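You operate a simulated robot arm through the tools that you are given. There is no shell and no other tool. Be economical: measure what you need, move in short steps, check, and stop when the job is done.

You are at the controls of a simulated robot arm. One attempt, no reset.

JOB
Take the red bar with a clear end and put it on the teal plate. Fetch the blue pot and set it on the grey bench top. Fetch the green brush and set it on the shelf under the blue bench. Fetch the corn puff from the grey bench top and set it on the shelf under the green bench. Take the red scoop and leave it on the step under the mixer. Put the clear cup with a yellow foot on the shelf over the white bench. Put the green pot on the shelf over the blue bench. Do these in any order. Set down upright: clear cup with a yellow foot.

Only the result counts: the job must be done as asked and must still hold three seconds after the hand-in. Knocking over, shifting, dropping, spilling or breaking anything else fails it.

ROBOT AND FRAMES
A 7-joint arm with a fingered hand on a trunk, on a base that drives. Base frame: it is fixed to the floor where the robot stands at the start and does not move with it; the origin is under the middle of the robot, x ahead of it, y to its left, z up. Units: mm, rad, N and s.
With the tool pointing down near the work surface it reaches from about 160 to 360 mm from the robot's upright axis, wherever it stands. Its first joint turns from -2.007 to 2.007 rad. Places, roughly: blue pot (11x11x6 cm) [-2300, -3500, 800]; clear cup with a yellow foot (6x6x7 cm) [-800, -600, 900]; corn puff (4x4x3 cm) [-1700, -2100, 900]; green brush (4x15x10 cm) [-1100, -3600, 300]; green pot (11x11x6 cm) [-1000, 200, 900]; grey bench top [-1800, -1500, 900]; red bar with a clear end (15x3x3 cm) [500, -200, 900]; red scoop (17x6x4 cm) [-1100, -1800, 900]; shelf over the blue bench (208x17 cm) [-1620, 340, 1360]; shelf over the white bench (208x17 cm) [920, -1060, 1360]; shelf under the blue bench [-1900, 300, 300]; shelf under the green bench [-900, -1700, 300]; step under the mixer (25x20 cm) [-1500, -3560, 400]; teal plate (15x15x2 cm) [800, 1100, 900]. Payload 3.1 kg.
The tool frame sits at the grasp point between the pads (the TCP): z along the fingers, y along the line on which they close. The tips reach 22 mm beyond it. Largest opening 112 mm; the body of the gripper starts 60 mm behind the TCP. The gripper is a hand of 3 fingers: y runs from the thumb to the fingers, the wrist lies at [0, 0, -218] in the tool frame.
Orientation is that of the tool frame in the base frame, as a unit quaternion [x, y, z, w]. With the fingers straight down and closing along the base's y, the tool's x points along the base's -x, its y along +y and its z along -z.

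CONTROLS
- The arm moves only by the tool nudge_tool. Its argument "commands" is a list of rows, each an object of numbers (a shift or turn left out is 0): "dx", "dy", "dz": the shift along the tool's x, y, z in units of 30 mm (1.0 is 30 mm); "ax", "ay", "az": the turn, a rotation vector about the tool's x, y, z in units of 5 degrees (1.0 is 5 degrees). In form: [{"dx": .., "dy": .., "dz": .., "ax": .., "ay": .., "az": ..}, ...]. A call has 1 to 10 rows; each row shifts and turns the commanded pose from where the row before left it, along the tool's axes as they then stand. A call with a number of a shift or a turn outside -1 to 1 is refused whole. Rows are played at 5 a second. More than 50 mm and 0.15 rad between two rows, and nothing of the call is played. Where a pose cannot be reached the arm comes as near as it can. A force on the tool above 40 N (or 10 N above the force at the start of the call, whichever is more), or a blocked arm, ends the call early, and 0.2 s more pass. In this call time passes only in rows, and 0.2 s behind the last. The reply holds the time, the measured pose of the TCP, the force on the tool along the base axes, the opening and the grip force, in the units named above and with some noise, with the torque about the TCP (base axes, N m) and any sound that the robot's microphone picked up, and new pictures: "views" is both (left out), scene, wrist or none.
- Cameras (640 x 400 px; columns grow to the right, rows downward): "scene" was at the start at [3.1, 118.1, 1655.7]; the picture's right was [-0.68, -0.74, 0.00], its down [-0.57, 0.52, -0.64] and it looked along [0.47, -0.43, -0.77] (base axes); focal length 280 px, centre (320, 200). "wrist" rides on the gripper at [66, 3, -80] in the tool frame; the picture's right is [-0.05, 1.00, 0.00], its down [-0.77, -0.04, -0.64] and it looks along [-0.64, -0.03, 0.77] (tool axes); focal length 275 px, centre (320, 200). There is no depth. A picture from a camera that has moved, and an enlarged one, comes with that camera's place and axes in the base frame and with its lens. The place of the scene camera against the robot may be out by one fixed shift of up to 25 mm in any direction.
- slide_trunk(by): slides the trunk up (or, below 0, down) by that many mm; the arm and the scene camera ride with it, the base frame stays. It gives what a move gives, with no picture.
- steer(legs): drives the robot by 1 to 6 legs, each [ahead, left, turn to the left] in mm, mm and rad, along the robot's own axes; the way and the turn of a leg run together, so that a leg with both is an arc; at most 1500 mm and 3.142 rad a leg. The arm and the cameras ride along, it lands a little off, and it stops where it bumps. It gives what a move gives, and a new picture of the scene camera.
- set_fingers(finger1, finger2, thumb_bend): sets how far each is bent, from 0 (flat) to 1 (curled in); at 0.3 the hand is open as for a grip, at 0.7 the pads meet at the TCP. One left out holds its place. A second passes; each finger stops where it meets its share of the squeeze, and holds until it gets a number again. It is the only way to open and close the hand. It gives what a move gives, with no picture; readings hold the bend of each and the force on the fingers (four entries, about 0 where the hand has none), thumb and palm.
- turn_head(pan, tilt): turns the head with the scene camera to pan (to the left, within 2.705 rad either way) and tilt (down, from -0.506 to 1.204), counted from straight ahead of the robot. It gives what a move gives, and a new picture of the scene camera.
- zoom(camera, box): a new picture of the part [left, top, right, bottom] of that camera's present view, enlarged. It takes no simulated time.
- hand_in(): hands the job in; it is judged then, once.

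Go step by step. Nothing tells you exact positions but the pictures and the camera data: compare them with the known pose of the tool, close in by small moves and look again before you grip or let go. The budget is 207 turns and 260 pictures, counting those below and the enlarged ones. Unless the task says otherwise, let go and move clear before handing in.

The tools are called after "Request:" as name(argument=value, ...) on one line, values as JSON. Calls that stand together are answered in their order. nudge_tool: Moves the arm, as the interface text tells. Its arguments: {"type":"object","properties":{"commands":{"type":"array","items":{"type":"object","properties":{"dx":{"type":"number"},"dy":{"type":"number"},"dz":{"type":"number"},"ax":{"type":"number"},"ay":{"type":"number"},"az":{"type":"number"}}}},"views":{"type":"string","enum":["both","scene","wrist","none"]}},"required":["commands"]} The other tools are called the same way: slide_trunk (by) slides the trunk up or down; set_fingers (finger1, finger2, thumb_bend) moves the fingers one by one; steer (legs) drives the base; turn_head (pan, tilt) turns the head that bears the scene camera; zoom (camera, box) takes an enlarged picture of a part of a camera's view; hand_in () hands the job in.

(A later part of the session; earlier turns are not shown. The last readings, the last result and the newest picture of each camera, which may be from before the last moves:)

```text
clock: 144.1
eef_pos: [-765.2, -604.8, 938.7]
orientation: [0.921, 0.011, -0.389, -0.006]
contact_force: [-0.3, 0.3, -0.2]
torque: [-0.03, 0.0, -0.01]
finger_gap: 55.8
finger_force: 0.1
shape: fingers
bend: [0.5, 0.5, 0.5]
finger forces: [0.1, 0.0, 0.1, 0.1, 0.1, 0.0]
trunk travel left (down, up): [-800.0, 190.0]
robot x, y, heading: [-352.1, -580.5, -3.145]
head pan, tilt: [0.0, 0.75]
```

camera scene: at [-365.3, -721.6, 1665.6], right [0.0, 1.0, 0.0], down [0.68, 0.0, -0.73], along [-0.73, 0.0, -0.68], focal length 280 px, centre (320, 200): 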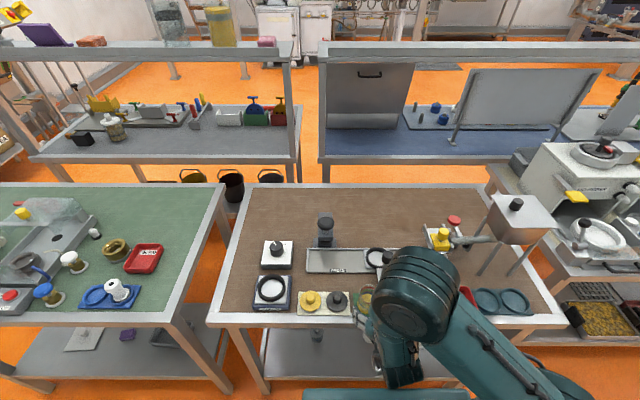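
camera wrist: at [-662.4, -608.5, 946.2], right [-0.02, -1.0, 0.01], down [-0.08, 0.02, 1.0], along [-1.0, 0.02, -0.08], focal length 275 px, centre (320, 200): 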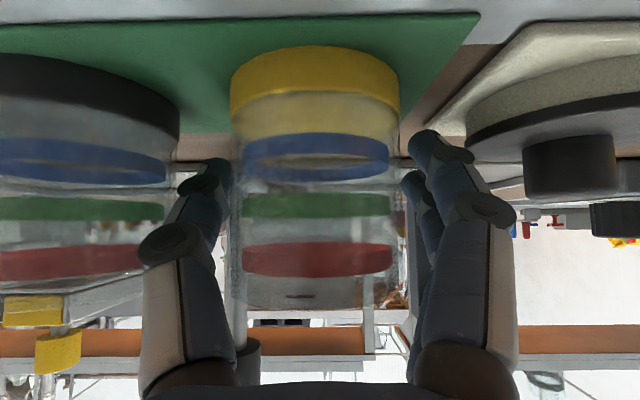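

Request:
set_fingers(finger1=0.53, finger2=0.53, thumb_bend=0.53)

Request:
zoom(camera="wrist", box=[120, 0, 520, 250])

```text
clock: 145.1
eef_pos: [-764.7, -605.3, 938.1]
orientation: [0.921, 0.01, -0.388, -0.006]
contact_force: [0.2, 0.2, 0.4]
torque: [0.0, 0.04, -0.01]
finger_gap: 47.1
finger_force: 0.0
shape: fingers
bend: [0.53, 0.53, 0.53]
finger forces: [0.0, 0.0, 0.0, 0.0, 0.0, 0.0]
trunk travel left (down, up): [-800.0, 190.0]
robot x, y, heading: [-346.6, -581.8, -3.139]
head pan, tilt: [0.0, 0.75]
```

```text
1.60 times, centred on (320, 125) of wrist
camera zoom: at [-661.6, -608.5, 946.4], right [-0.02, -1.0, 0.01], down [-0.08, 0.02, 1.0], along [-1.0, 0.02, -0.08], focal length 440 px, centre (320, 320)
```

zoom: 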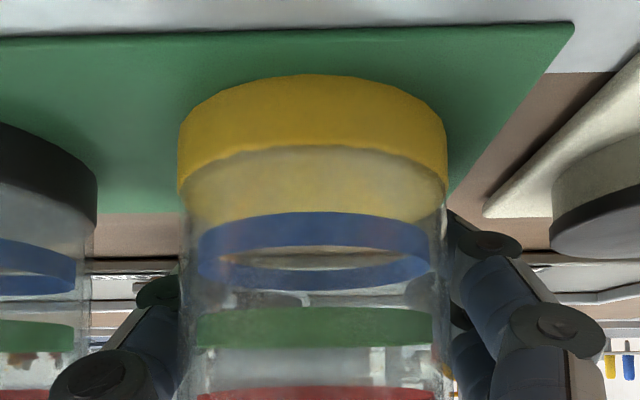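

The tips are curling behind the cup with no contact yet. I close further in small steps.

Request:
set_fingers(finger1=0.57, finger2=0.57, thumb_bend=0.57)

Request:
zoom(camera="wrist", box=[120, 0, 520, 250])

```text
clock: 146.1
eef_pos: [-765.7, -605.1, 939.1]
orientation: [0.921, 0.011, -0.388, -0.006]
contact_force: [0.3, 0.0, 0.1]
torque: [0.01, 0.02, 0.01]
finger_gap: 40.3
finger_force: 0.4
shape: fingers
bend: [0.55, 0.56, 0.56]
finger forces: [0.4, 0.0, 0.0, 0.0, 0.6, 0.0]
trunk travel left (down, up): [-800.0, 190.0]
robot x, y, heading: [-348.0, -588.4, -3.142]
head pan, tilt: [0.0, 0.75]
```

```text
1.60 times, centred on (320, 125) of wrist
camera zoom: at [-661.6, -608.4, 946.4], right [-0.02, -1.0, 0.01], down [-0.08, 0.02, 1.0], along [-1.0, 0.02, -0.08], focal length 440 px, centre (320, 320)
```

zoom: 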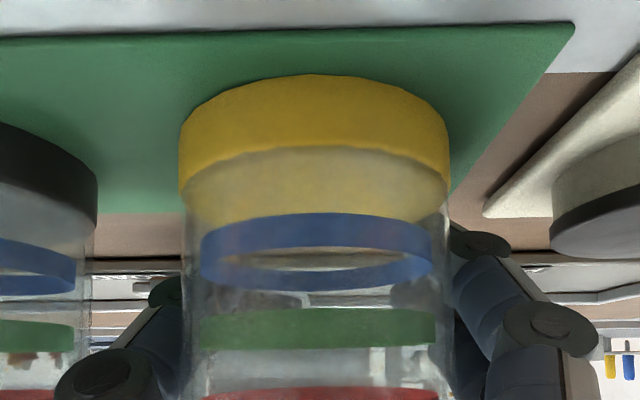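

Contact has just begun. I tighten a bit more, then lift a few millimetres and look.

Request:
set_fingers(finger1=0.61, finger2=0.61, thumb_bend=0.61)

Request:
nudge_tool(commands=[{"dx": -0.24, "dz": -0.23}, {"dx": -0.24, "dz": -0.23}], views="wrist")

```text
clock: 147.1
eef_pos: [-766.1, -606.2, 938.7]
orientation: [0.921, 0.01, -0.389, -0.006]
contact_force: [0.1, 0.5, 0.0]
torque: [-0.02, 0.03, -0.04]
finger_gap: 36.3
finger_force: 4.3
shape: fingers
bend: [0.56, 0.6, 0.59]
finger forces: [3.2, 1.0, 0.1, 0.0, 4.2, 0.0]
trunk travel left (down, up): [-800.0, 190.0]
robot x, y, heading: [-346.8, -580.6, -3.141]
head pan, tilt: [0.0, 0.75]
```

```text
clock: 147.7
eef_pos: [-765.0, -606.3, 958.1]
orientation: [0.921, 0.011, -0.389, -0.006]
contact_force: [0.2, -0.3, -0.5]
torque: [-0.03, 0.01, 0.0]
finger_gap: 36.1
finger_force: 4.2
shape: fingers
bend: [0.56, 0.6, 0.59]
finger forces: [3.0, 1.1, 0.0, 0.0, 4.1, 0.0]
trunk travel left (down, up): [-800.0, 190.0]
robot x, y, heading: [-347.2, -585.0, -3.138]
head pan, tilt: [0.0, 0.75]
camera wrist: at [-660.8, -608.6, 966.5], right [-0.02, -1.0, 0.01], down [-0.08, 0.02, 1.0], along [-1.0, 0.02, -0.08], focal length 275 px, centre (320, 200)
```

wrist: 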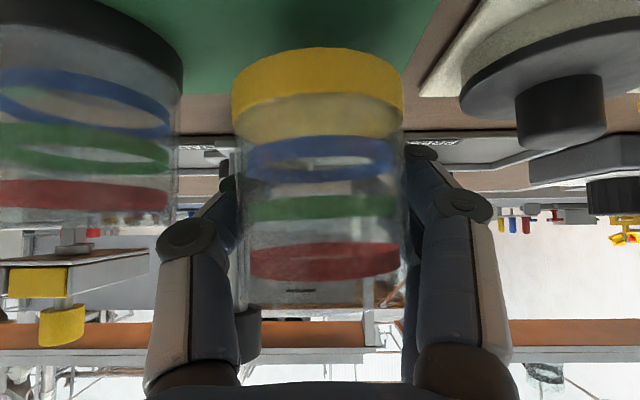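

The cup has lifted cleanly and stands upright in the hand. I raise it, back off, turn to the white bench, raise the trunk, and look at its shelf.

Request:
nudge_tool(commands=[{"dx": -0.7, "dz": -0.69}, {"dx": -0.8, "dz": -0.79}, {"dx": -0.8, "dz": -0.79}, {"dx": -0.8, "dz": -0.79}, {"dx": -0.8, "dz": -0.79}], views="none")

Request:
steer(legs=[[-250, 0, 0], [0, 0, 3.141]])

Request:
slide_trunk(by=190)

Request:
turn_head(pan=-0.2, tilt=0.4)

```text
clock: 148.9
eef_pos: [-763.5, -609.8, 1120.1]
orientation: [0.921, 0.01, -0.388, -0.006]
contact_force: [0.4, -0.2, -0.7]
torque: [-0.03, -0.01, 0.01]
finger_gap: 35.9
finger_force: 4.3
shape: fingers
bend: [0.56, 0.6, 0.59]
finger forces: [2.9, 1.1, 0.0, 0.0, 4.0, 0.0]
trunk travel left (down, up): [-800.0, 190.0]
robot x, y, heading: [-347.8, -586.1, -3.136]
head pan, tilt: [0.0, 0.75]
```

```text
clock: 157.9
eef_pos: [314.3, -580.7, 1120.2]
orientation: [0.014, 0.921, -0.016, 0.388]
contact_force: [-0.2, 0.9, -0.3]
torque: [0.03, 0.01, -0.04]
finger_gap: 36.0
finger_force: 3.6
shape: fingers
bend: [0.56, 0.6, 0.59]
finger forces: [2.8, 0.9, 0.0, 0.1, 3.7, 0.0]
trunk travel left (down, up): [-800.0, 190.0]
robot x, y, heading: [-101.1, -579.5, -0.045]
head pan, tilt: [0.0, 0.75]
camera scene: at [-64.0, -414.8, 1665.7], right [-0.05, -1.0, 0.0], down [-0.68, 0.03, -0.73], along [0.73, -0.04, -0.68], focal length 280 px, centre (320, 200)
```

scene: 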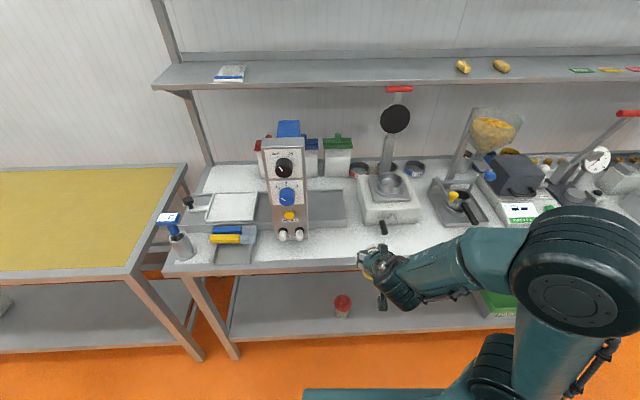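

```text
clock: 160.0
eef_pos: [315.0, -580.8, 1310.6]
orientation: [0.015, 0.921, -0.016, 0.388]
contact_force: [0.2, 0.7, -1.0]
torque: [0.02, -0.03, 0.01]
finger_gap: 36.0
finger_force: 3.8
shape: fingers
bend: [0.56, 0.6, 0.59]
finger forces: [2.9, 1.0, 0.0, 0.0, 3.7, 0.0]
trunk travel left (down, up): [-990.0, 0.0]
robot x, y, heading: [-100.9, -586.1, -0.052]
head pan, tilt: [0.0, 0.75]
```

```text
clock: 160.8
eef_pos: [314.8, -580.8, 1311.1]
orientation: [0.014, 0.921, -0.016, 0.388]
contact_force: [0.2, 0.1, -0.4]
torque: [-0.01, 0.01, -0.02]
finger_gap: 36.0
finger_force: 4.4
shape: fingers
bend: [0.56, 0.6, 0.59]
finger forces: [2.8, 0.9, 0.0, 0.0, 3.7, 0.0]
trunk travel left (down, up): [-990.0, 0.0]
robot x, y, heading: [-99.4, -583.2, -0.051]
head pan, tilt: [-0.201, 0.4]
camera scene: at [-57.1, -433.5, 1886.7], right [-0.25, -0.97, 0.0], down [-0.38, 0.1, -0.92], along [0.89, -0.23, -0.39], focal length 280 px, centre (320, 200)
```

scene: 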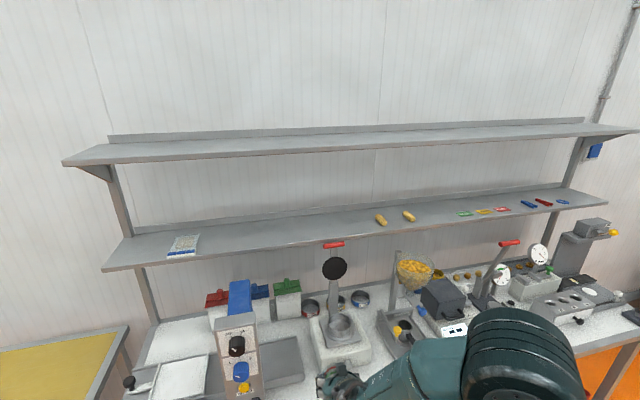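

The lower of the two shelves is the 1360 mm one, front edge near x=800; there is a free stretch around y=-480 between the packet and the yellow puffs. I raise the cup, square up and drive in.

Request:
nudge_tool(commands=[{"dx": -0.8, "dz": -0.79}, {"dx": -0.8, "dz": -0.79}, {"dx": -0.8, "dz": -0.79}, {"dx": -0.8, "dz": -0.79}, {"dx": -0.8, "dz": -0.79}], views="none")

Request:
steer(legs=[[0, 80, 0.051], [270, 0, 0]])

Request:
nudge_tool(commands=[{"dz": 0.05}], views="wrist")

```text
clock: 162.0
eef_pos: [316.5, -579.7, 1478.2]
orientation: [0.014, 0.922, -0.016, 0.388]
contact_force: [0.0, -0.5, -1.3]
torque: [0.03, -0.01, -0.05]
finger_gap: 35.6
finger_force: 3.7
shape: fingers
bend: [0.56, 0.6, 0.59]
finger forces: [2.9, 1.0, 0.0, 0.0, 3.7, 0.1]
trunk travel left (down, up): [-990.0, 0.0]
robot x, y, heading: [-98.5, -583.8, -0.048]
head pan, tilt: [-0.201, 0.4]
```

```text
clock: 164.6
eef_pos: [581.9, -480.8, 1478.6]
orientation: [-0.007, 0.921, -0.008, 0.389]
contact_force: [-0.1, 0.1, 0.3]
torque: [-0.01, 0.02, 0.03]
finger_gap: 35.6
finger_force: 3.9
shape: fingers
bend: [0.56, 0.6, 0.59]
finger forces: [2.7, 1.0, 0.0, 0.0, 3.6, 0.0]
trunk travel left (down, up): [-990.0, 0.0]
robot x, y, heading: [167.2, -503.9, -0.003]
head pan, tilt: [-0.201, 0.4]
camera scene: at [203.2, -353.1, 1886.8], right [-0.2, -0.98, 0.0], down [-0.38, 0.08, -0.92], along [0.9, -0.19, -0.39], focal length 280 px, centre (320, 200)
```

scene: 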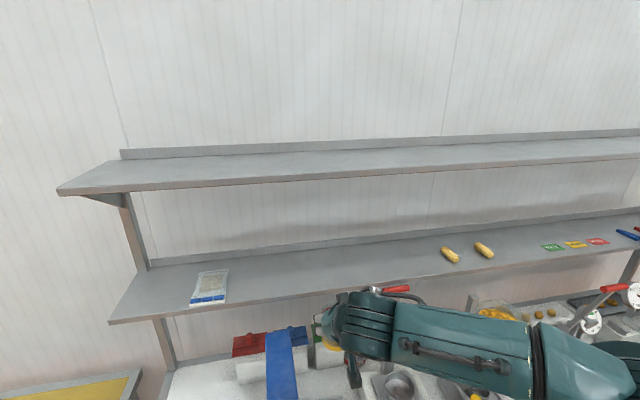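

```text
clock: 165.0
eef_pos: [584.8, -478.4, 1477.4]
orientation: [-0.007, 0.921, -0.008, 0.389]
contact_force: [-0.5, -1.1, -0.5]
torque: [-0.05, -0.01, 0.02]
finger_gap: 35.5
finger_force: 3.5
shape: fingers
bend: [0.56, 0.6, 0.59]
finger forces: [2.9, 1.1, 0.1, 0.0, 3.7, 0.0]
trunk travel left (down, up): [-990.0, 0.0]
robot x, y, heading: [166.5, -508.0, -0.005]
head pan, tilt: [-0.201, 0.4]
camera wrist: at [481.1, -479.1, 1485.6], right [0.02, 1.0, 0.01], down [0.08, -0.02, 1.0], along [1.0, -0.02, -0.08], focal length 275 px, centre (320, 200)
```

wrist: 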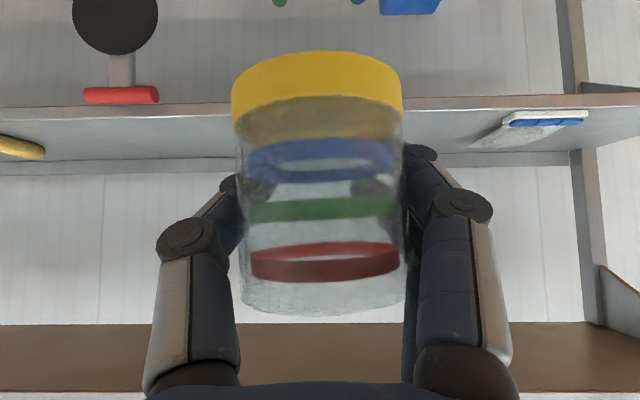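

The shelf's front edge reads x≈772 and its top about 1360. I carry the cup in 265 mm at this height.

Request:
nudge_tool(commands=[{"dx": -0.69, "dz": 0.7}, {"dx": -0.69, "dz": 0.7}, {"dx": -0.69, "dz": 0.7}, {"dx": -0.69, "dz": 0.7}, {"dx": -0.69, "dz": 0.7}, {"dx": -0.69, "dz": 0.7}, {"dx": -0.69, "dz": 0.7}, {"dx": -0.69, "dz": 0.7}, {"dx": -0.69, "dz": 0.7}], views="both")

```text
clock: 167.0
eef_pos: [854.2, -475.6, 1476.5]
orientation: [-0.007, 0.922, -0.008, 0.388]
contact_force: [0.2, -0.1, -0.8]
torque: [-0.05, -0.01, -0.01]
finger_gap: 35.4
finger_force: 3.5
shape: fingers
bend: [0.56, 0.6, 0.59]
finger forces: [2.8, 0.8, 0.1, 0.1, 3.6, 0.0]
trunk travel left (down, up): [-990.0, 0.0]
robot x, y, heading: [168.5, -506.3, -0.006]
head pan, tilt: [-0.201, 0.4]
camera scene: at [207.7, -351.9, 1886.6], right [-0.2, -0.98, 0.0], down [-0.38, 0.08, -0.92], along [0.9, -0.19, -0.39], focal length 280 px, centre (320, 200)
camera wrist: at [750.4, -475.0, 1484.4], right [0.02, 1.0, 0.01], down [0.09, -0.01, 1.0], along [1.0, -0.02, -0.09], focal length 275 px, centre (320, 200)
```

scene: 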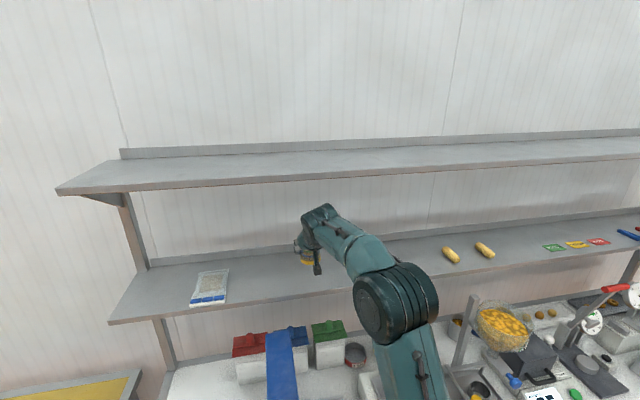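
wrist: 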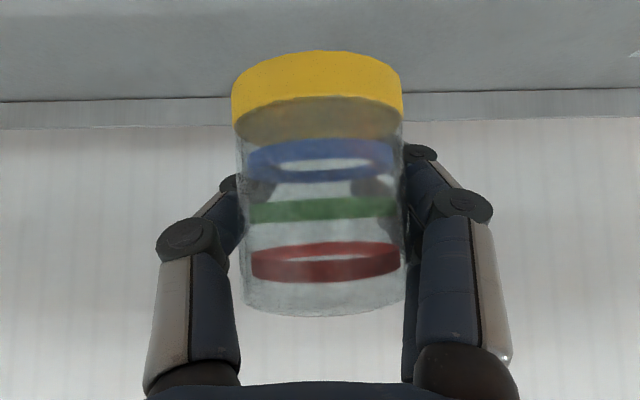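

The shelf's back edge reads x≈1012, so I go 45 mm deeper to be well clear of the front edge, then lower until contact.

Request:
nudge_tool(commands=[{"dx": -0.52, "dz": 0.53}, {"dx": -0.52, "dz": 0.53}, {"dx": 0.72, "dz": 0.7}, {"dx": 0.36, "dz": 0.35}], views="both")

Request:
zoom(camera="scene", box=[250, 180, 410, 300])

```text
clock: 168.0
eef_pos: [896.2, -478.2, 1433.1]
orientation: [-0.008, 0.922, -0.007, 0.388]
contact_force: [0.3, -0.3, -1.1]
torque: [0.02, 0.01, 0.0]
finger_gap: 35.5
finger_force: 3.6
shape: fingers
bend: [0.56, 0.6, 0.59]
finger forces: [2.7, 1.0, 0.0, 0.0, 3.6, 0.0]
trunk travel left (down, up): [-990.0, 0.0]
robot x, y, heading: [164.9, -505.0, -0.009]
head pan, tilt: [-0.201, 0.4]
camera scene: at [205.8, -352.8, 1886.7], right [-0.2, -0.98, 0.0], down [-0.38, 0.08, -0.92], along [0.9, -0.19, -0.39], focal length 280 px, centre (320, 200)
camera wrist: at [793.4, -477.1, 1440.2], right [0.02, 1.0, 0.01], down [0.08, -0.02, 1.0], along [1.0, -0.02, -0.09], focal length 275 px, centre (320, 200)
```

scene: 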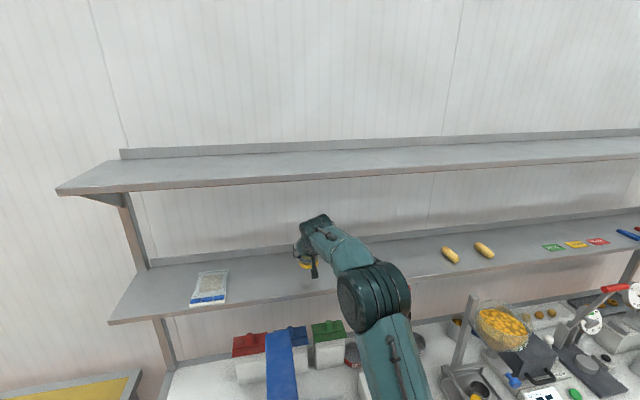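
wrist: 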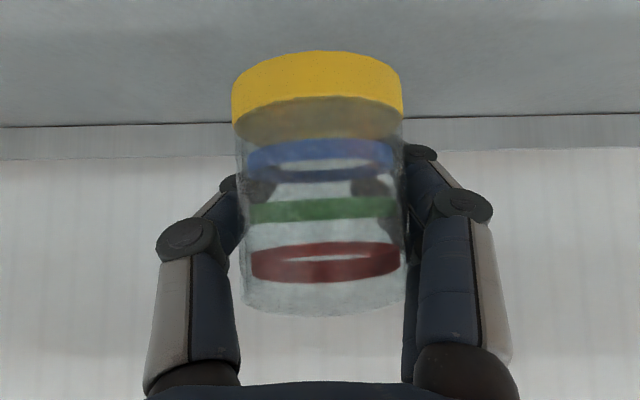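

```text
3.33 times, centred on (330, 240) of scene
camera zoom: at [205.8, -352.8, 1886.7], right [-0.2, -0.98, 0.0], down [-0.38, 0.08, -0.92], along [0.9, -0.19, -0.39], focal length 934 px, centre (287, 67)
```

zoom: 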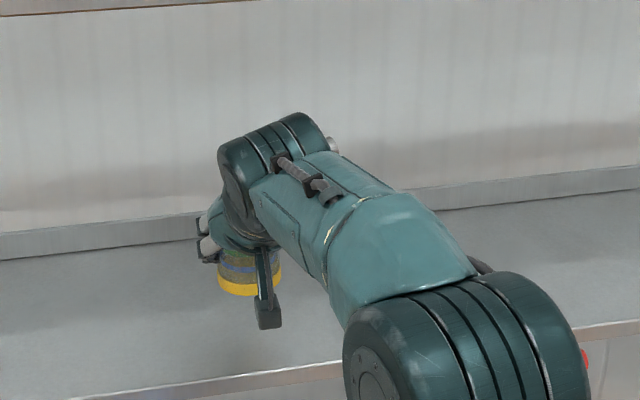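

The cup hangs about 25 mm over the shelf. I lower in small steps, watching the force.

Request:
nudge_tool(commands=[{"dx": 0.16, "dz": 0.155}, {"dx": 0.16, "dz": 0.155}, {"dx": 0.16, "dz": 0.155}], views="none")

Request:
nudge_tool(commands=[{"dx": 0.1, "dz": 0.1}], views="wrist")

```text
clock: 168.8
eef_pos: [896.2, -478.0, 1411.6]
orientation: [-0.007, 0.921, -0.008, 0.388]
contact_force: [-0.9, -0.2, -0.2]
torque: [0.0, 0.0, 0.0]
finger_gap: 35.5
finger_force: 3.4
shape: fingers
bend: [0.56, 0.6, 0.59]
finger forces: [2.6, 1.0, 0.1, 0.0, 3.7, 0.0]
trunk travel left (down, up): [-990.0, 0.0]
robot x, y, heading: [167.8, -505.1, -0.001]
head pan, tilt: [-0.201, 0.4]
```

```text
clock: 169.2
eef_pos: [896.3, -477.9, 1408.7]
orientation: [-0.008, 0.922, -0.007, 0.388]
contact_force: [-0.1, 0.2, -1.1]
torque: [0.01, -0.02, -0.01]
finger_gap: 35.8
finger_force: 2.9
shape: fingers
bend: [0.56, 0.6, 0.59]
finger forces: [2.7, 0.9, 0.0, 0.0, 3.6, 0.0]
trunk travel left (down, up): [-990.0, 0.0]
robot x, y, heading: [167.1, -510.3, -0.005]
head pan, tilt: [-0.201, 0.4]
camera wrist: at [792.3, -477.6, 1416.4], right [0.02, 1.0, 0.01], down [0.08, -0.02, 1.0], along [1.0, -0.02, -0.09], focal length 275 px, centre (320, 200)
```

wrist: 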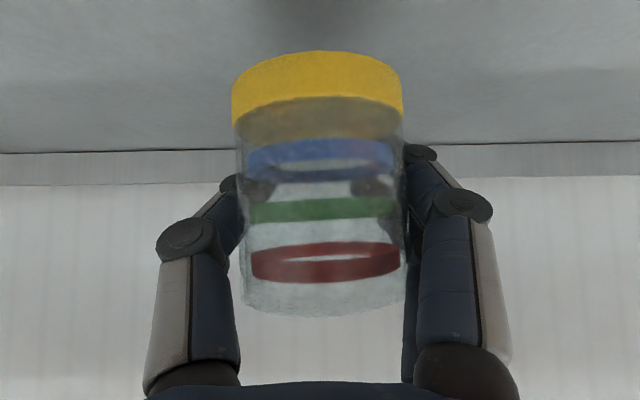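

No contact yet, but the shelf is within a few millimetres. I continue in 3 mm steps.

Request:
nudge_tool(commands=[{"dx": 0.07, "dz": 0.07}, {"dx": 0.07, "dz": 0.07}], views="none")

Request:
nudge_tool(commands=[{"dx": 0.07, "dz": 0.07}], views="wrist")

```text
clock: 169.8
eef_pos: [894.8, -478.7, 1402.3]
orientation: [-0.007, 0.922, -0.007, 0.387]
contact_force: [-0.3, 0.0, -0.7]
torque: [-0.01, 0.01, -0.03]
finger_gap: 35.6
finger_force: 4.1
shape: fingers
bend: [0.56, 0.6, 0.59]
finger forces: [2.8, 0.9, 0.0, 0.1, 3.6, 0.0]
trunk travel left (down, up): [-990.0, 0.0]
robot x, y, heading: [166.5, -502.8, -0.001]
head pan, tilt: [-0.201, 0.4]
```

```text
clock: 170.2
eef_pos: [895.3, -479.6, 1400.1]
orientation: [-0.007, 0.922, -0.008, 0.388]
contact_force: [-0.6, 0.1, 0.1]
torque: [-0.03, 0.0, 0.0]
finger_gap: 35.4
finger_force: 3.9
shape: fingers
bend: [0.56, 0.6, 0.59]
finger forces: [2.7, 0.9, 0.0, 0.0, 3.5, 0.0]
trunk travel left (down, up): [-990.0, 0.0]
robot x, y, heading: [163.1, -506.0, -0.003]
head pan, tilt: [-0.201, 0.4]
camera wrist: at [792.1, -478.7, 1407.6], right [0.02, 1.0, 0.01], down [0.08, -0.02, 1.0], along [1.0, -0.02, -0.08], focal length 275 px, centre (320, 200)
```

wrist: 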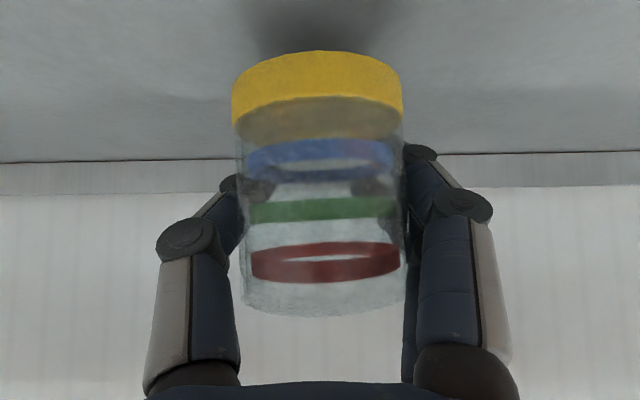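

The cup's foot is 38 mm under the tool, so about 4 mm remain. I go on.

Request:
nudge_tool(commands=[{"dx": 0.06, "dz": 0.06}], views="none")

Request:
nudge_tool(commands=[{"dx": 0.06, "dz": 0.06}], views="wrist")

```text
clock: 170.6
eef_pos: [895.2, -480.3, 1397.3]
orientation: [-0.007, 0.921, -0.008, 0.388]
contact_force: [-0.1, 0.1, -1.0]
torque: [0.03, -0.02, 0.01]
finger_gap: 35.8
finger_force: 3.6
shape: fingers
bend: [0.56, 0.6, 0.59]
finger forces: [2.7, 0.9, 0.0, 0.0, 3.5, 0.1]
trunk travel left (down, up): [-990.0, 0.0]
robot x, y, heading: [169.9, -504.2, -0.004]
head pan, tilt: [-0.201, 0.4]
```

```text
clock: 171.0
eef_pos: [895.0, -480.1, 1395.8]
orientation: [-0.007, 0.922, -0.007, 0.388]
contact_force: [0.5, 0.3, -0.2]
torque: [0.01, 0.02, 0.0]
finger_gap: 35.6
finger_force: 3.2
shape: fingers
bend: [0.56, 0.6, 0.59]
finger forces: [2.7, 0.9, 0.0, 0.0, 3.6, 0.0]
trunk travel left (down, up): [-990.0, 0.0]
robot x, y, heading: [166.7, -504.5, -0.001]
head pan, tilt: [-0.201, 0.4]
camera wrist: at [792.2, -478.9, 1402.7], right [0.02, 1.0, 0.01], down [0.08, -0.02, 1.0], along [1.0, -0.02, -0.08], focal length 275 px, centre (320, 200)
```

wrist: 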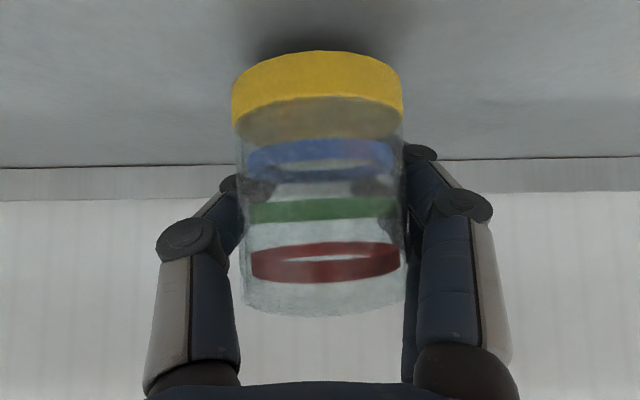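

The shadow closes in under the foot; still no load. I continue.

Request:
nudge_tool(commands=[{"dx": 0.05, "dz": 0.05}, {"dx": 0.05, "dz": 0.05}], views="none")

Request:
nudge_tool(commands=[{"dx": 0.05, "dz": 0.05}, {"dx": 0.05, "dz": 0.05}], views="wrist")

```text
clock: 171.6
eef_pos: [896.2, -479.5, 1390.4]
orientation: [-0.008, 0.922, -0.008, 0.387]
contact_force: [-0.9, -0.5, -1.1]
torque: [0.01, 0.02, 0.06]
finger_gap: 35.6
finger_force: 3.4
shape: fingers
bend: [0.56, 0.6, 0.59]
finger forces: [2.7, 0.9, 0.0, 0.0, 3.5, 0.0]
trunk travel left (down, up): [-990.0, 0.0]
robot x, y, heading: [165.7, -508.0, -0.004]
head pan, tilt: [-0.201, 0.4]
```

```text
clock: 172.2
eef_pos: [895.6, -480.8, 1385.6]
orientation: [-0.008, 0.922, -0.008, 0.388]
contact_force: [-0.3, -0.3, -0.1]
torque: [-0.01, 0.0, 0.04]
finger_gap: 35.7
finger_force: 3.5
shape: fingers
bend: [0.56, 0.6, 0.59]
finger forces: [2.6, 0.9, 0.1, 0.1, 3.7, 0.0]
trunk travel left (down, up): [-990.0, 0.0]
robot x, y, heading: [165.5, -506.9, -0.006]
head pan, tilt: [-0.201, 0.4]
camera wrist: at [792.8, -479.5, 1393.9], right [0.02, 1.0, 0.01], down [0.08, -0.02, 1.0], along [1.0, -0.02, -0.08], focal length 275 px, centre (320, 200)
```

wrist: 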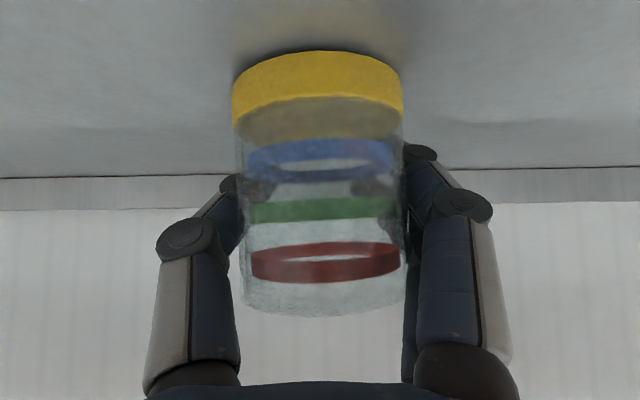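

Very near now. I continue in small steps until the force shows.

Request:
nudge_tool(commands=[{"dx": 0.05, "dz": 0.05}, {"dx": 0.05, "dz": 0.05}], views="none")

Request:
nudge_tool(commands=[{"dx": 0.05, "dz": 0.05}, {"dx": 0.05, "dz": 0.05}], views="wrist")

```text
clock: 172.8
eef_pos: [895.4, -481.0, 1382.3]
orientation: [-0.007, 0.921, -0.007, 0.39]
contact_force: [0.4, -2.1, 4.8]
torque: [0.08, -0.06, -0.05]
finger_gap: 35.6
finger_force: 4.3
shape: fingers
bend: [0.57, 0.61, 0.59]
finger forces: [4.1, 0.1, 0.0, 0.0, 4.6, 0.0]
trunk travel left (down, up): [-990.0, 0.0]
robot x, y, heading: [169.2, -506.6, -0.003]
head pan, tilt: [-0.201, 0.4]
```

```text
clock: 173.4
eef_pos: [894.5, -479.6, 1379.3]
orientation: [-0.008, 0.921, -0.007, 0.388]
contact_force: [1.9, -0.4, 8.2]
torque: [0.17, -0.11, 0.0]
finger_gap: 35.2
finger_force: 5.8
shape: fingers
bend: [0.57, 0.61, 0.6]
finger forces: [7.4, 0.3, 0.1, 0.0, 4.0, 0.2]
trunk travel left (down, up): [-990.0, 0.0]
robot x, y, heading: [165.3, -503.4, -0.003]
head pan, tilt: [-0.201, 0.4]
camera wrist: at [791.3, -478.6, 1386.9], right [0.02, 1.0, 0.01], down [0.08, -0.02, 1.0], along [1.0, -0.02, -0.08], focal length 275 px, centre (320, 200)
```

wrist: 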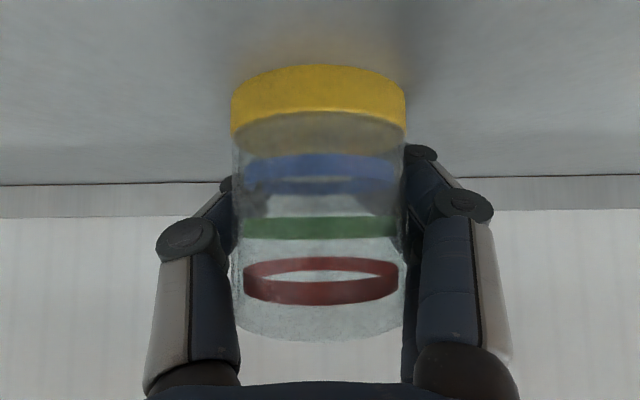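

The cup is on the shelf, upright. I open the fingers gently.

Request:
set_fingers(finger1=0.53, finger2=0.53, thumb_bend=0.53)

Request:
set_fingers(finger1=0.4, finger2=0.4, thumb_bend=0.4)

Request:
zoom(camera="wrist", box=[0, 0, 640, 400])

```text
clock: 174.4
eef_pos: [894.9, -479.4, 1380.0]
orientation: [-0.008, 0.921, -0.006, 0.389]
contact_force: [2.9, -0.6, 10.2]
torque: [0.23, -0.14, -0.03]
finger_gap: 42.8
finger_force: 4.6
shape: fingers
bend: [0.56, 0.53, 0.53]
finger forces: [10.0, 0.1, 0.1, 0.0, 0.1, 0.0]
trunk travel left (down, up): [-990.0, 0.0]
robot x, y, heading: [166.6, -508.0, -0.001]
head pan, tilt: [-0.201, 0.4]
```

```text
clock: 175.4
eef_pos: [893.5, -481.6, 1379.2]
orientation: [-0.007, 0.922, -0.007, 0.388]
contact_force: [-1.4, -3.1, 8.3]
torque: [0.24, -0.03, 0.01]
finger_gap: 77.4
finger_force: 3.2
shape: fingers
bend: [0.45, 0.4, 0.4]
finger forces: [7.7, 0.0, 0.1, 0.1, 0.0, 0.0]
trunk travel left (down, up): [-990.0, 0.0]
robot x, y, heading: [166.7, -504.0, -0.006]
head pan, tilt: [-0.201, 0.4]
```

```text
1.00 times, centred on (320, 200) of wrist (not enlarged: the box is as wide or as high as the picture)
camera zoom: at [790.3, -480.0, 1386.9], right [0.02, 1.0, 0.01], down [0.08, -0.02, 1.0], along [1.0, -0.02, -0.08], focal length 275 px, centre (320, 200)
```

zoom: 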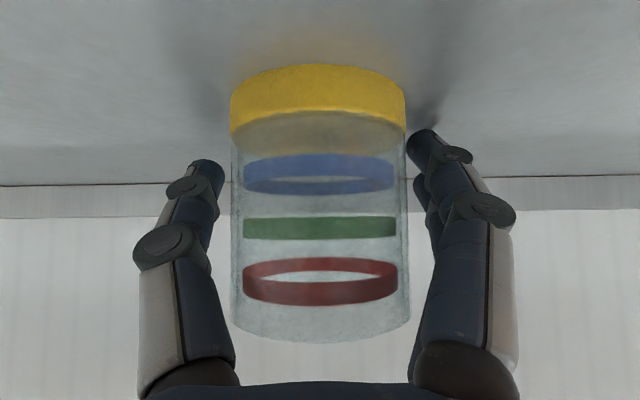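

The cup stands free between the open fingers. I rise a touch and draw straight back.

Request:
nudge_tool(commands=[{"dx": -0.12, "dz": -0.12}, {"dx": 0.5, "dz": -0.5}, {"dx": 0.69, "dz": -0.7}, {"dx": 0.69, "dz": -0.7}, {"dx": 0.69, "dz": -0.7}, {"dx": 0.69, "dz": -0.7}, {"dx": 0.69, "dz": -0.7}, {"dx": 0.69, "dz": -0.7}], views="wrist")

Request:
zoom(camera="scene", box=[200, 200, 400, 325])

```text
clock: 177.2
eef_pos: [694.4, -481.4, 1381.8]
orientation: [-0.007, 0.921, -0.007, 0.389]
contact_force: [-0.2, 0.5, -0.5]
torque: [-0.01, -0.01, 0.0]
finger_gap: 83.1
finger_force: 0.0
shape: fingers
bend: [0.4, 0.4, 0.4]
finger forces: [0.0, 0.0, 0.0, 0.1, 0.1, 0.1]
trunk travel left (down, up): [-990.0, 0.0]
robot x, y, heading: [168.7, -505.5, -0.007]
head pan, tilt: [-0.201, 0.4]
camera wrist: at [591.7, -480.0, 1389.8], right [0.02, 1.0, 0.01], down [0.08, -0.02, 1.0], along [1.0, -0.02, -0.08], focal length 275 px, centre (320, 200)
```

wrist: 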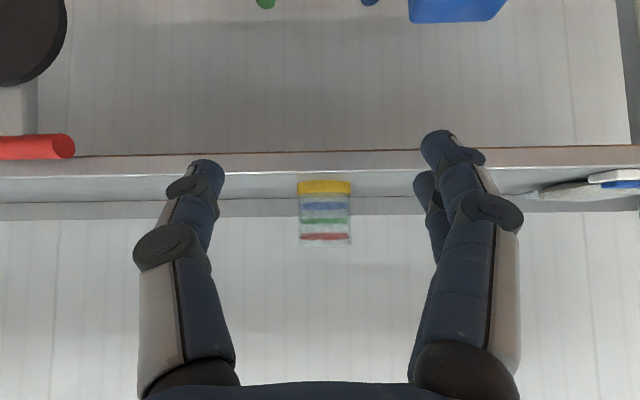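

```text
3.20 times, centred on (300, 262) of scene
camera zoom: at [202.5, -353.5, 1886.8], right [-0.2, -0.98, 0.0], down [-0.38, 0.08, -0.92], along [0.9, -0.19, -0.39], focal length 896 px, centre (384, 0)
```

zoom: 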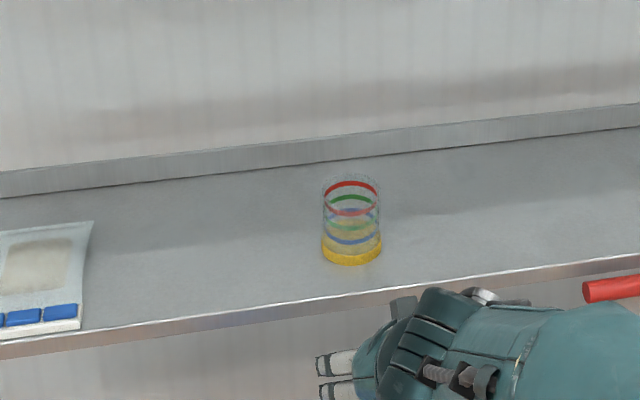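

The cup stands upright on the shelf. Next the red scoop on the green bench: I back off, point the hand down again, and drive to the bench's south end, facing north.

Request:
steer(legs=[[-400, 0, 0]])

Request:
nudge_tool(commands=[{"ay": 1}, {"ay": 1}, {"ay": 1}, {"ay": 1}, {"ay": 1}, {"ay": 1}, {"ay": 1}, {"ay": 1}, {"ay": 1}], views="none")

Request:
nudge_tool(commands=[{"dx": 1}, {"dx": 1}, {"dx": 1}, {"dx": 1}, {"dx": 1}, {"dx": 0.7}], views="none")

Request:
steer(legs=[[0, -1500, 0], [0, -450, 0], [-870, 0, 0], [0, 0, 1.571]])

Request:
turn_head(pan=0, tilt=0.7)

```text
clock: 179.7
eef_pos: [294.4, -480.7, 1380.7]
orientation: [-0.004, 0.922, -0.009, 0.387]
contact_force: [0.2, -0.8, 0.9]
torque: [0.02, 0.0, -0.02]
finger_gap: 83.2
finger_force: 0.0
shape: fingers
bend: [0.4, 0.4, 0.4]
finger forces: [0.0, 0.0, 0.0, 0.0, 0.0, 0.0]
trunk travel left (down, up): [-990.0, 0.0]
robot x, y, heading: [-236.6, -501.4, -0.01]
head pan, tilt: [-0.201, 0.4]
camera scene: at [-196.2, -350.4, 1886.7], right [-0.21, -0.98, 0.0], down [-0.38, 0.08, -0.92], along [0.9, -0.19, -0.39], focal length 280 px, centre (320, 200)
```

scene: 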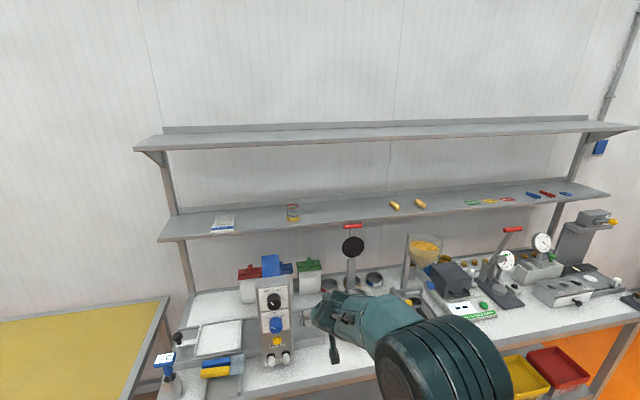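

```text
clock: 181.7
eef_pos: [295.5, -480.5, 1380.9]
orientation: [-0.001, 1.0, -0.01, 0.005]
contact_force: [0.4, 0.7, 0.3]
torque: [-0.03, -0.02, 0.0]
finger_gap: 83.4
finger_force: 0.1
shape: fingers
bend: [0.4, 0.4, 0.4]
finger forces: [0.1, 0.0, 0.0, 0.0, 0.1, 0.0]
trunk travel left (down, up): [-990.0, 0.0]
robot x, y, heading: [-236.9, -501.9, -0.009]
head pan, tilt: [-0.201, 0.4]
```

```text
clock: 183.1
eef_pos: [122.5, -481.3, 1378.1]
orientation: [-0.001, 1.0, -0.009, 0.006]
contact_force: [-0.4, -0.4, -1.4]
torque: [-0.01, -0.01, -0.01]
finger_gap: 83.3
finger_force: 0.1
shape: fingers
bend: [0.4, 0.4, 0.4]
finger forces: [0.0, 0.1, 0.1, 0.0, 0.0, 0.0]
trunk travel left (down, up): [-990.0, 0.0]
robot x, y, heading: [-237.1, -499.9, -0.013]
head pan, tilt: [-0.201, 0.4]
```

```text
clock: 200.9
eef_pos: [-1147.2, -2087.7, 1379.0]
orientation: [-0.697, 0.717, -0.003, 0.011]
contact_force: [0.4, -0.2, 0.3]
torque: [-0.02, 0.0, 0.05]
finger_gap: 83.1
finger_force: 0.1
shape: fingers
bend: [0.4, 0.4, 0.4]
finger forces: [0.1, 0.1, 0.0, 0.1, 0.1, 0.1]
trunk travel left (down, up): [-990.0, 0.0]
robot x, y, heading: [-1133.8, -2448.5, 1.531]
head pan, tilt: [-0.201, 0.4]
camera scene: at [-1263.4, -2394.5, 1886.8], right [0.97, -0.24, 0.0], down [-0.09, -0.38, -0.92], along [0.22, 0.89, -0.39], focal length 280 px, centre (320, 200)
```

scene: 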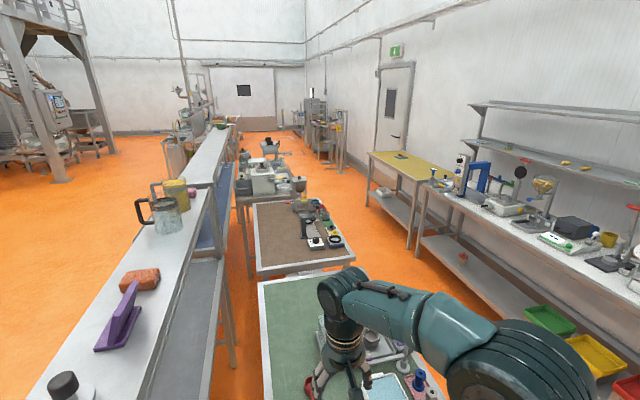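

```text
clock: 201.7
eef_pos: [-1146.5, -2088.0, 1379.7]
orientation: [-0.696, 0.717, -0.003, 0.011]
contact_force: [-0.3, 0.3, 0.4]
torque: [-0.01, -0.01, -0.03]
finger_gap: 83.3
finger_force: 0.0
shape: fingers
bend: [0.4, 0.4, 0.4]
finger forces: [0.0, 0.1, 0.0, 0.0, 0.0, 0.0]
trunk travel left (down, up): [-990.0, 0.0]
robot x, y, heading: [-1137.1, -2447.0, 1.53]
head pan, tilt: [0.0, 0.7]
camera scene: at [-1282.1, -2399.6, 1860.0], right [1.0, -0.04, 0.0], down [-0.03, -0.64, -0.77], along [0.03, 0.76, -0.64], focal length 280 px, centre (320, 200)
```

scene: 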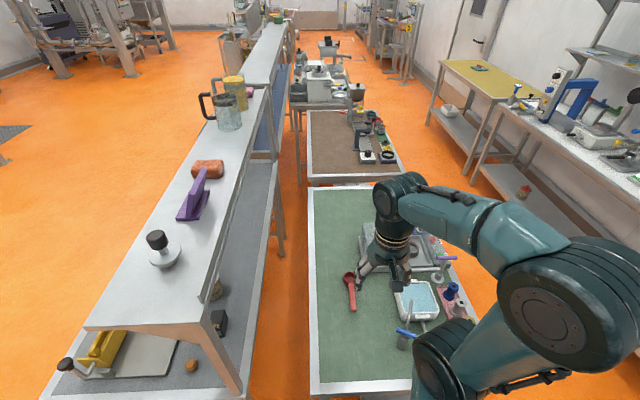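

I see the red scoop at about [-1149,-1813], lying along y, and the corn puff on the grey bench's south end. I zoom in on both.

Request:
zoom(camera="scene", box=[310, 220, 470, 340])

Request:
zoom(camera="scene", box=[40, 280, 240, 400])

Request:
slide_trunk(by=-190)

```text
3.33 times, centred on (390, 280) of scene
camera zoom: at [-1282.1, -2399.6, 1860.0], right [1.0, -0.04, 0.0], down [-0.03, -0.64, -0.77], along [0.03, 0.76, -0.64], focal length 934 px, centre (87, -67)
```

zoom: 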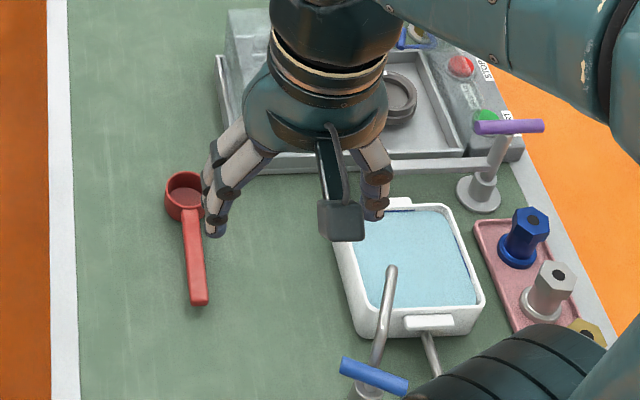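

```text
3.20 times, centred on (140, 340) of scene
camera zoom: at [-1282.1, -2399.6, 1860.0], right [1.0, -0.04, 0.0], down [-0.03, -0.64, -0.77], along [0.03, 0.76, -0.64], focal length 896 px, centre (896, -248)
```

zoom: 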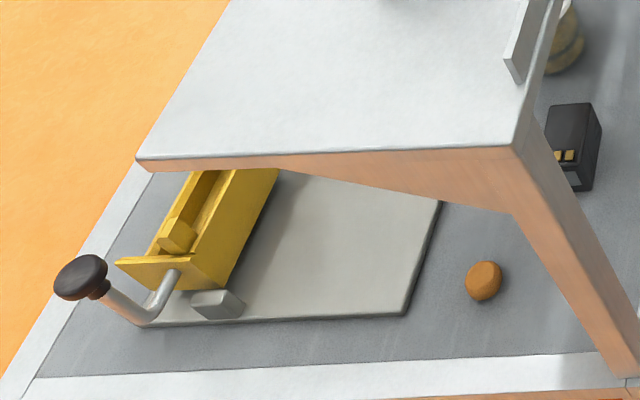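

```text
clock: 203.8
eef_pos: [-1145.5, -2088.0, 1188.5]
orientation: [-0.696, 0.718, -0.003, 0.011]
contact_force: [-0.2, -0.1, 0.7]
torque: [0.03, 0.0, -0.05]
finger_gap: 83.1
finger_force: 0.1
shape: fingers
bend: [0.4, 0.4, 0.4]
finger forces: [0.0, 0.1, 0.0, 0.0, 0.0, 0.1]
trunk travel left (down, up): [-800.0, 190.0]
robot x, y, heading: [-1136.2, -2446.0, 1.525]
head pan, tilt: [0.0, 0.7]
```

The scoop's bowl is at about [-1145,-1765], handle toward me. I extend over it and look from the wrist.

Request:
nudge_tool(commands=[{"dx": -1, "dz": 0.3, "dy": 0.04}, {"dx": -1, "dz": 0.4, "dy": 0.04}, {"dx": -1, "dz": 0.5, "dy": 0.04}, {"dx": -1, "dz": 0.5, "dy": 0.04}, {"dx": -1, "dz": 0.5, "dy": 0.04}, {"dx": -1, "dz": 0.5, "dy": 0.04}, {"dx": -1, "dz": 0.5, "dy": 0.04}, {"dx": -1, "dz": 0.5, "dy": 0.04}, {"dx": -1, "dz": 0.5, "dy": 0.04}, {"dx": -0.8, "dz": 0.5, "dy": 0.04}], views="both")

```text
clock: 206.0
eef_pos: [-1147.5, -1790.0, 1047.7]
orientation: [-0.696, 0.718, -0.003, 0.01]
contact_force: [0.6, 0.4, 0.5]
torque: [-0.02, -0.02, -0.01]
finger_gap: 83.2
finger_force: 0.1
shape: fingers
bend: [0.4, 0.4, 0.4]
finger forces: [0.0, 0.0, 0.0, 0.1, 0.1, 0.1]
trunk travel left (down, up): [-800.0, 190.0]
robot x, y, heading: [-1133.1, -2449.8, 1.525]
head pan, tilt: [0.0, 0.7]
camera scene: at [-1282.9, -2397.9, 1669.8], right [1.0, -0.04, 0.0], down [-0.03, -0.64, -0.76], along [0.03, 0.76, -0.64], focal length 280 px, centre (320, 200)
camera wrist: at [-1153.6, -1860.5, 1126.4], right [-1.0, 0.08, -0.02], down [0.05, 0.76, 0.64], along [0.06, 0.64, -0.77], focal length 275 px, centre (320, 200)
```

scene: 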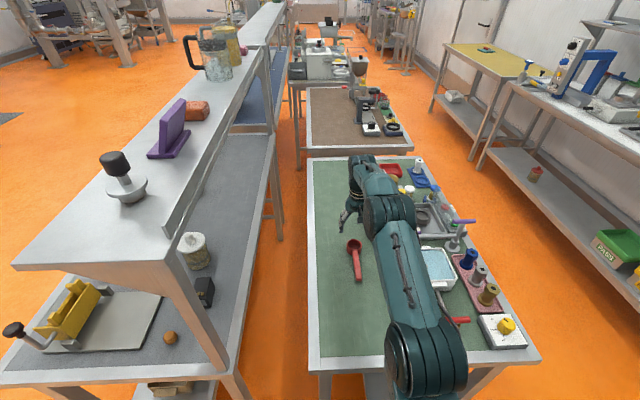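
wrist: 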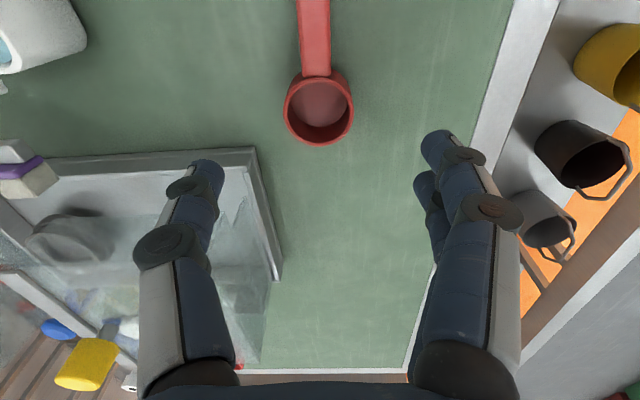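

The hand is right over the bowl (48 mm wide). I lower to just around its rim and look.

Request:
nudge_tool(commands=[{"dz": 1, "dx": 0.05}, {"dz": 1}, {"dz": 0.9}, {"dz": 0.6}], views="wrist")

```text
clock: 207.0
eef_pos: [-1145.7, -1791.8, 946.0]
orientation: [-0.697, 0.717, -0.003, 0.011]
contact_force: [0.7, 0.2, 0.0]
torque: [0.01, 0.02, 0.0]
finger_gap: 83.3
finger_force: 0.1
shape: fingers
bend: [0.4, 0.4, 0.4]
finger forces: [0.1, 0.1, 0.0, 0.0, 0.1, 0.0]
trunk travel left (down, up): [-800.0, 190.0]
robot x, y, heading: [-1138.5, -2450.3, 1.535]
head pan, tilt: [0.0, 0.7]
camera wrist: at [-1152.2, -1860.6, 1024.0], right [-1.0, 0.08, -0.02], down [0.05, 0.76, 0.65], along [0.06, 0.64, -0.76], focal length 275 px, centre (320, 200)
```

wrist: 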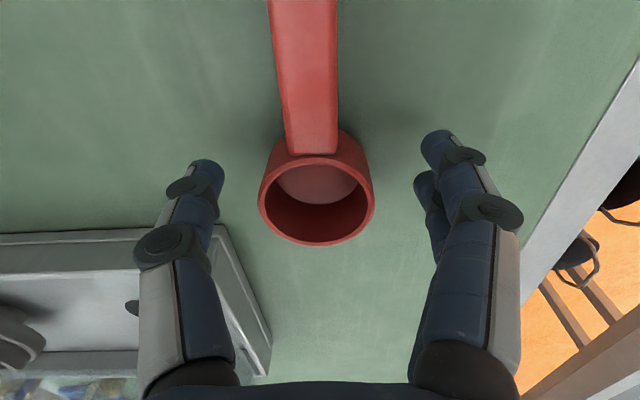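

The bowl is centred between the fingers. I lower 20 mm and close.

Request:
nudge_tool(commands=[{"dz": 0.35}, {"dz": 0.33}], views="none")

Request:
set_fingers(finger1=0.56, finger2=0.56, thumb_bend=0.56)

Request:
set_fingers(finger1=0.6, finger2=0.6, thumb_bend=0.6)

Request:
zoom(camera="wrist", box=[0, 0, 640, 400])

```text
clock: 207.6
eef_pos: [-1145.7, -1792.7, 927.1]
orientation: [-0.696, 0.718, -0.001, 0.013]
contact_force: [-0.2, 1.9, 5.1]
torque: [0.0, 0.29, -0.11]
finger_gap: 84.1
finger_force: 3.0
shape: fingers
bend: [0.4, 0.4, 0.4]
finger forces: [4.7, 1.1, 0.1, 0.0, 0.0, 0.1]
trunk travel left (down, up): [-800.0, 190.0]
robot x, y, heading: [-1137.3, -2449.8, 1.527]
head pan, tilt: [0.0, 0.7]
```

```text
clock: 208.6
eef_pos: [-1146.2, -1793.4, 927.4]
orientation: [-0.696, 0.718, -0.001, 0.013]
contact_force: [-7.5, 6.5, 24.7]
torque: [0.14, 1.17, -0.32]
finger_gap: 51.0
finger_force: 13.1
shape: fingers
bend: [0.51, 0.54, 0.56]
finger forces: [13.7, 11.9, 0.1, 0.0, 0.0, 0.0]
trunk travel left (down, up): [-800.0, 190.0]
robot x, y, heading: [-1138.9, -2451.5, 1.53]
head pan, tilt: [0.0, 0.7]
```

```text
clock: 209.6
eef_pos: [-1146.4, -1794.0, 926.6]
orientation: [-0.697, 0.717, -0.001, 0.013]
contact_force: [-7.3, 5.6, 29.3]
torque: [0.05, 1.27, -0.19]
finger_gap: 45.5
finger_force: 16.2
shape: fingers
bend: [0.54, 0.56, 0.59]
finger forces: [17.4, 12.8, 0.0, 0.1, 1.6, 0.1]
trunk travel left (down, up): [-800.0, 190.0]
robot x, y, heading: [-1138.9, -2448.0, 1.529]
head pan, tilt: [0.0, 0.7]
```

```text
1.00 times, centred on (320, 200) of wrist (not enlarged: the box is as wide or as high as the picture)
camera zoom: at [-1152.6, -1863.5, 1005.9], right [-1.0, 0.08, -0.02], down [0.05, 0.76, 0.65], along [0.06, 0.65, -0.76], focal length 275 px, centre (320, 200)
```

zoom: 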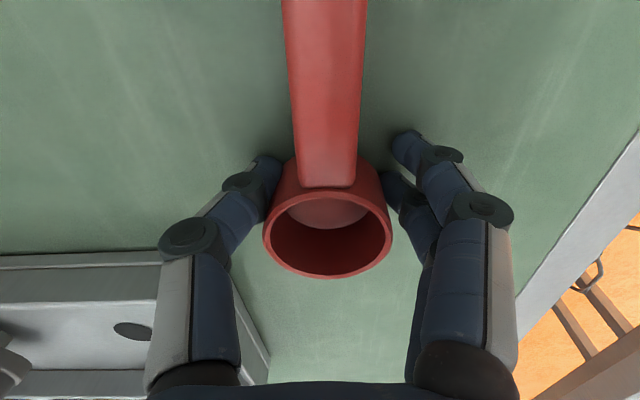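

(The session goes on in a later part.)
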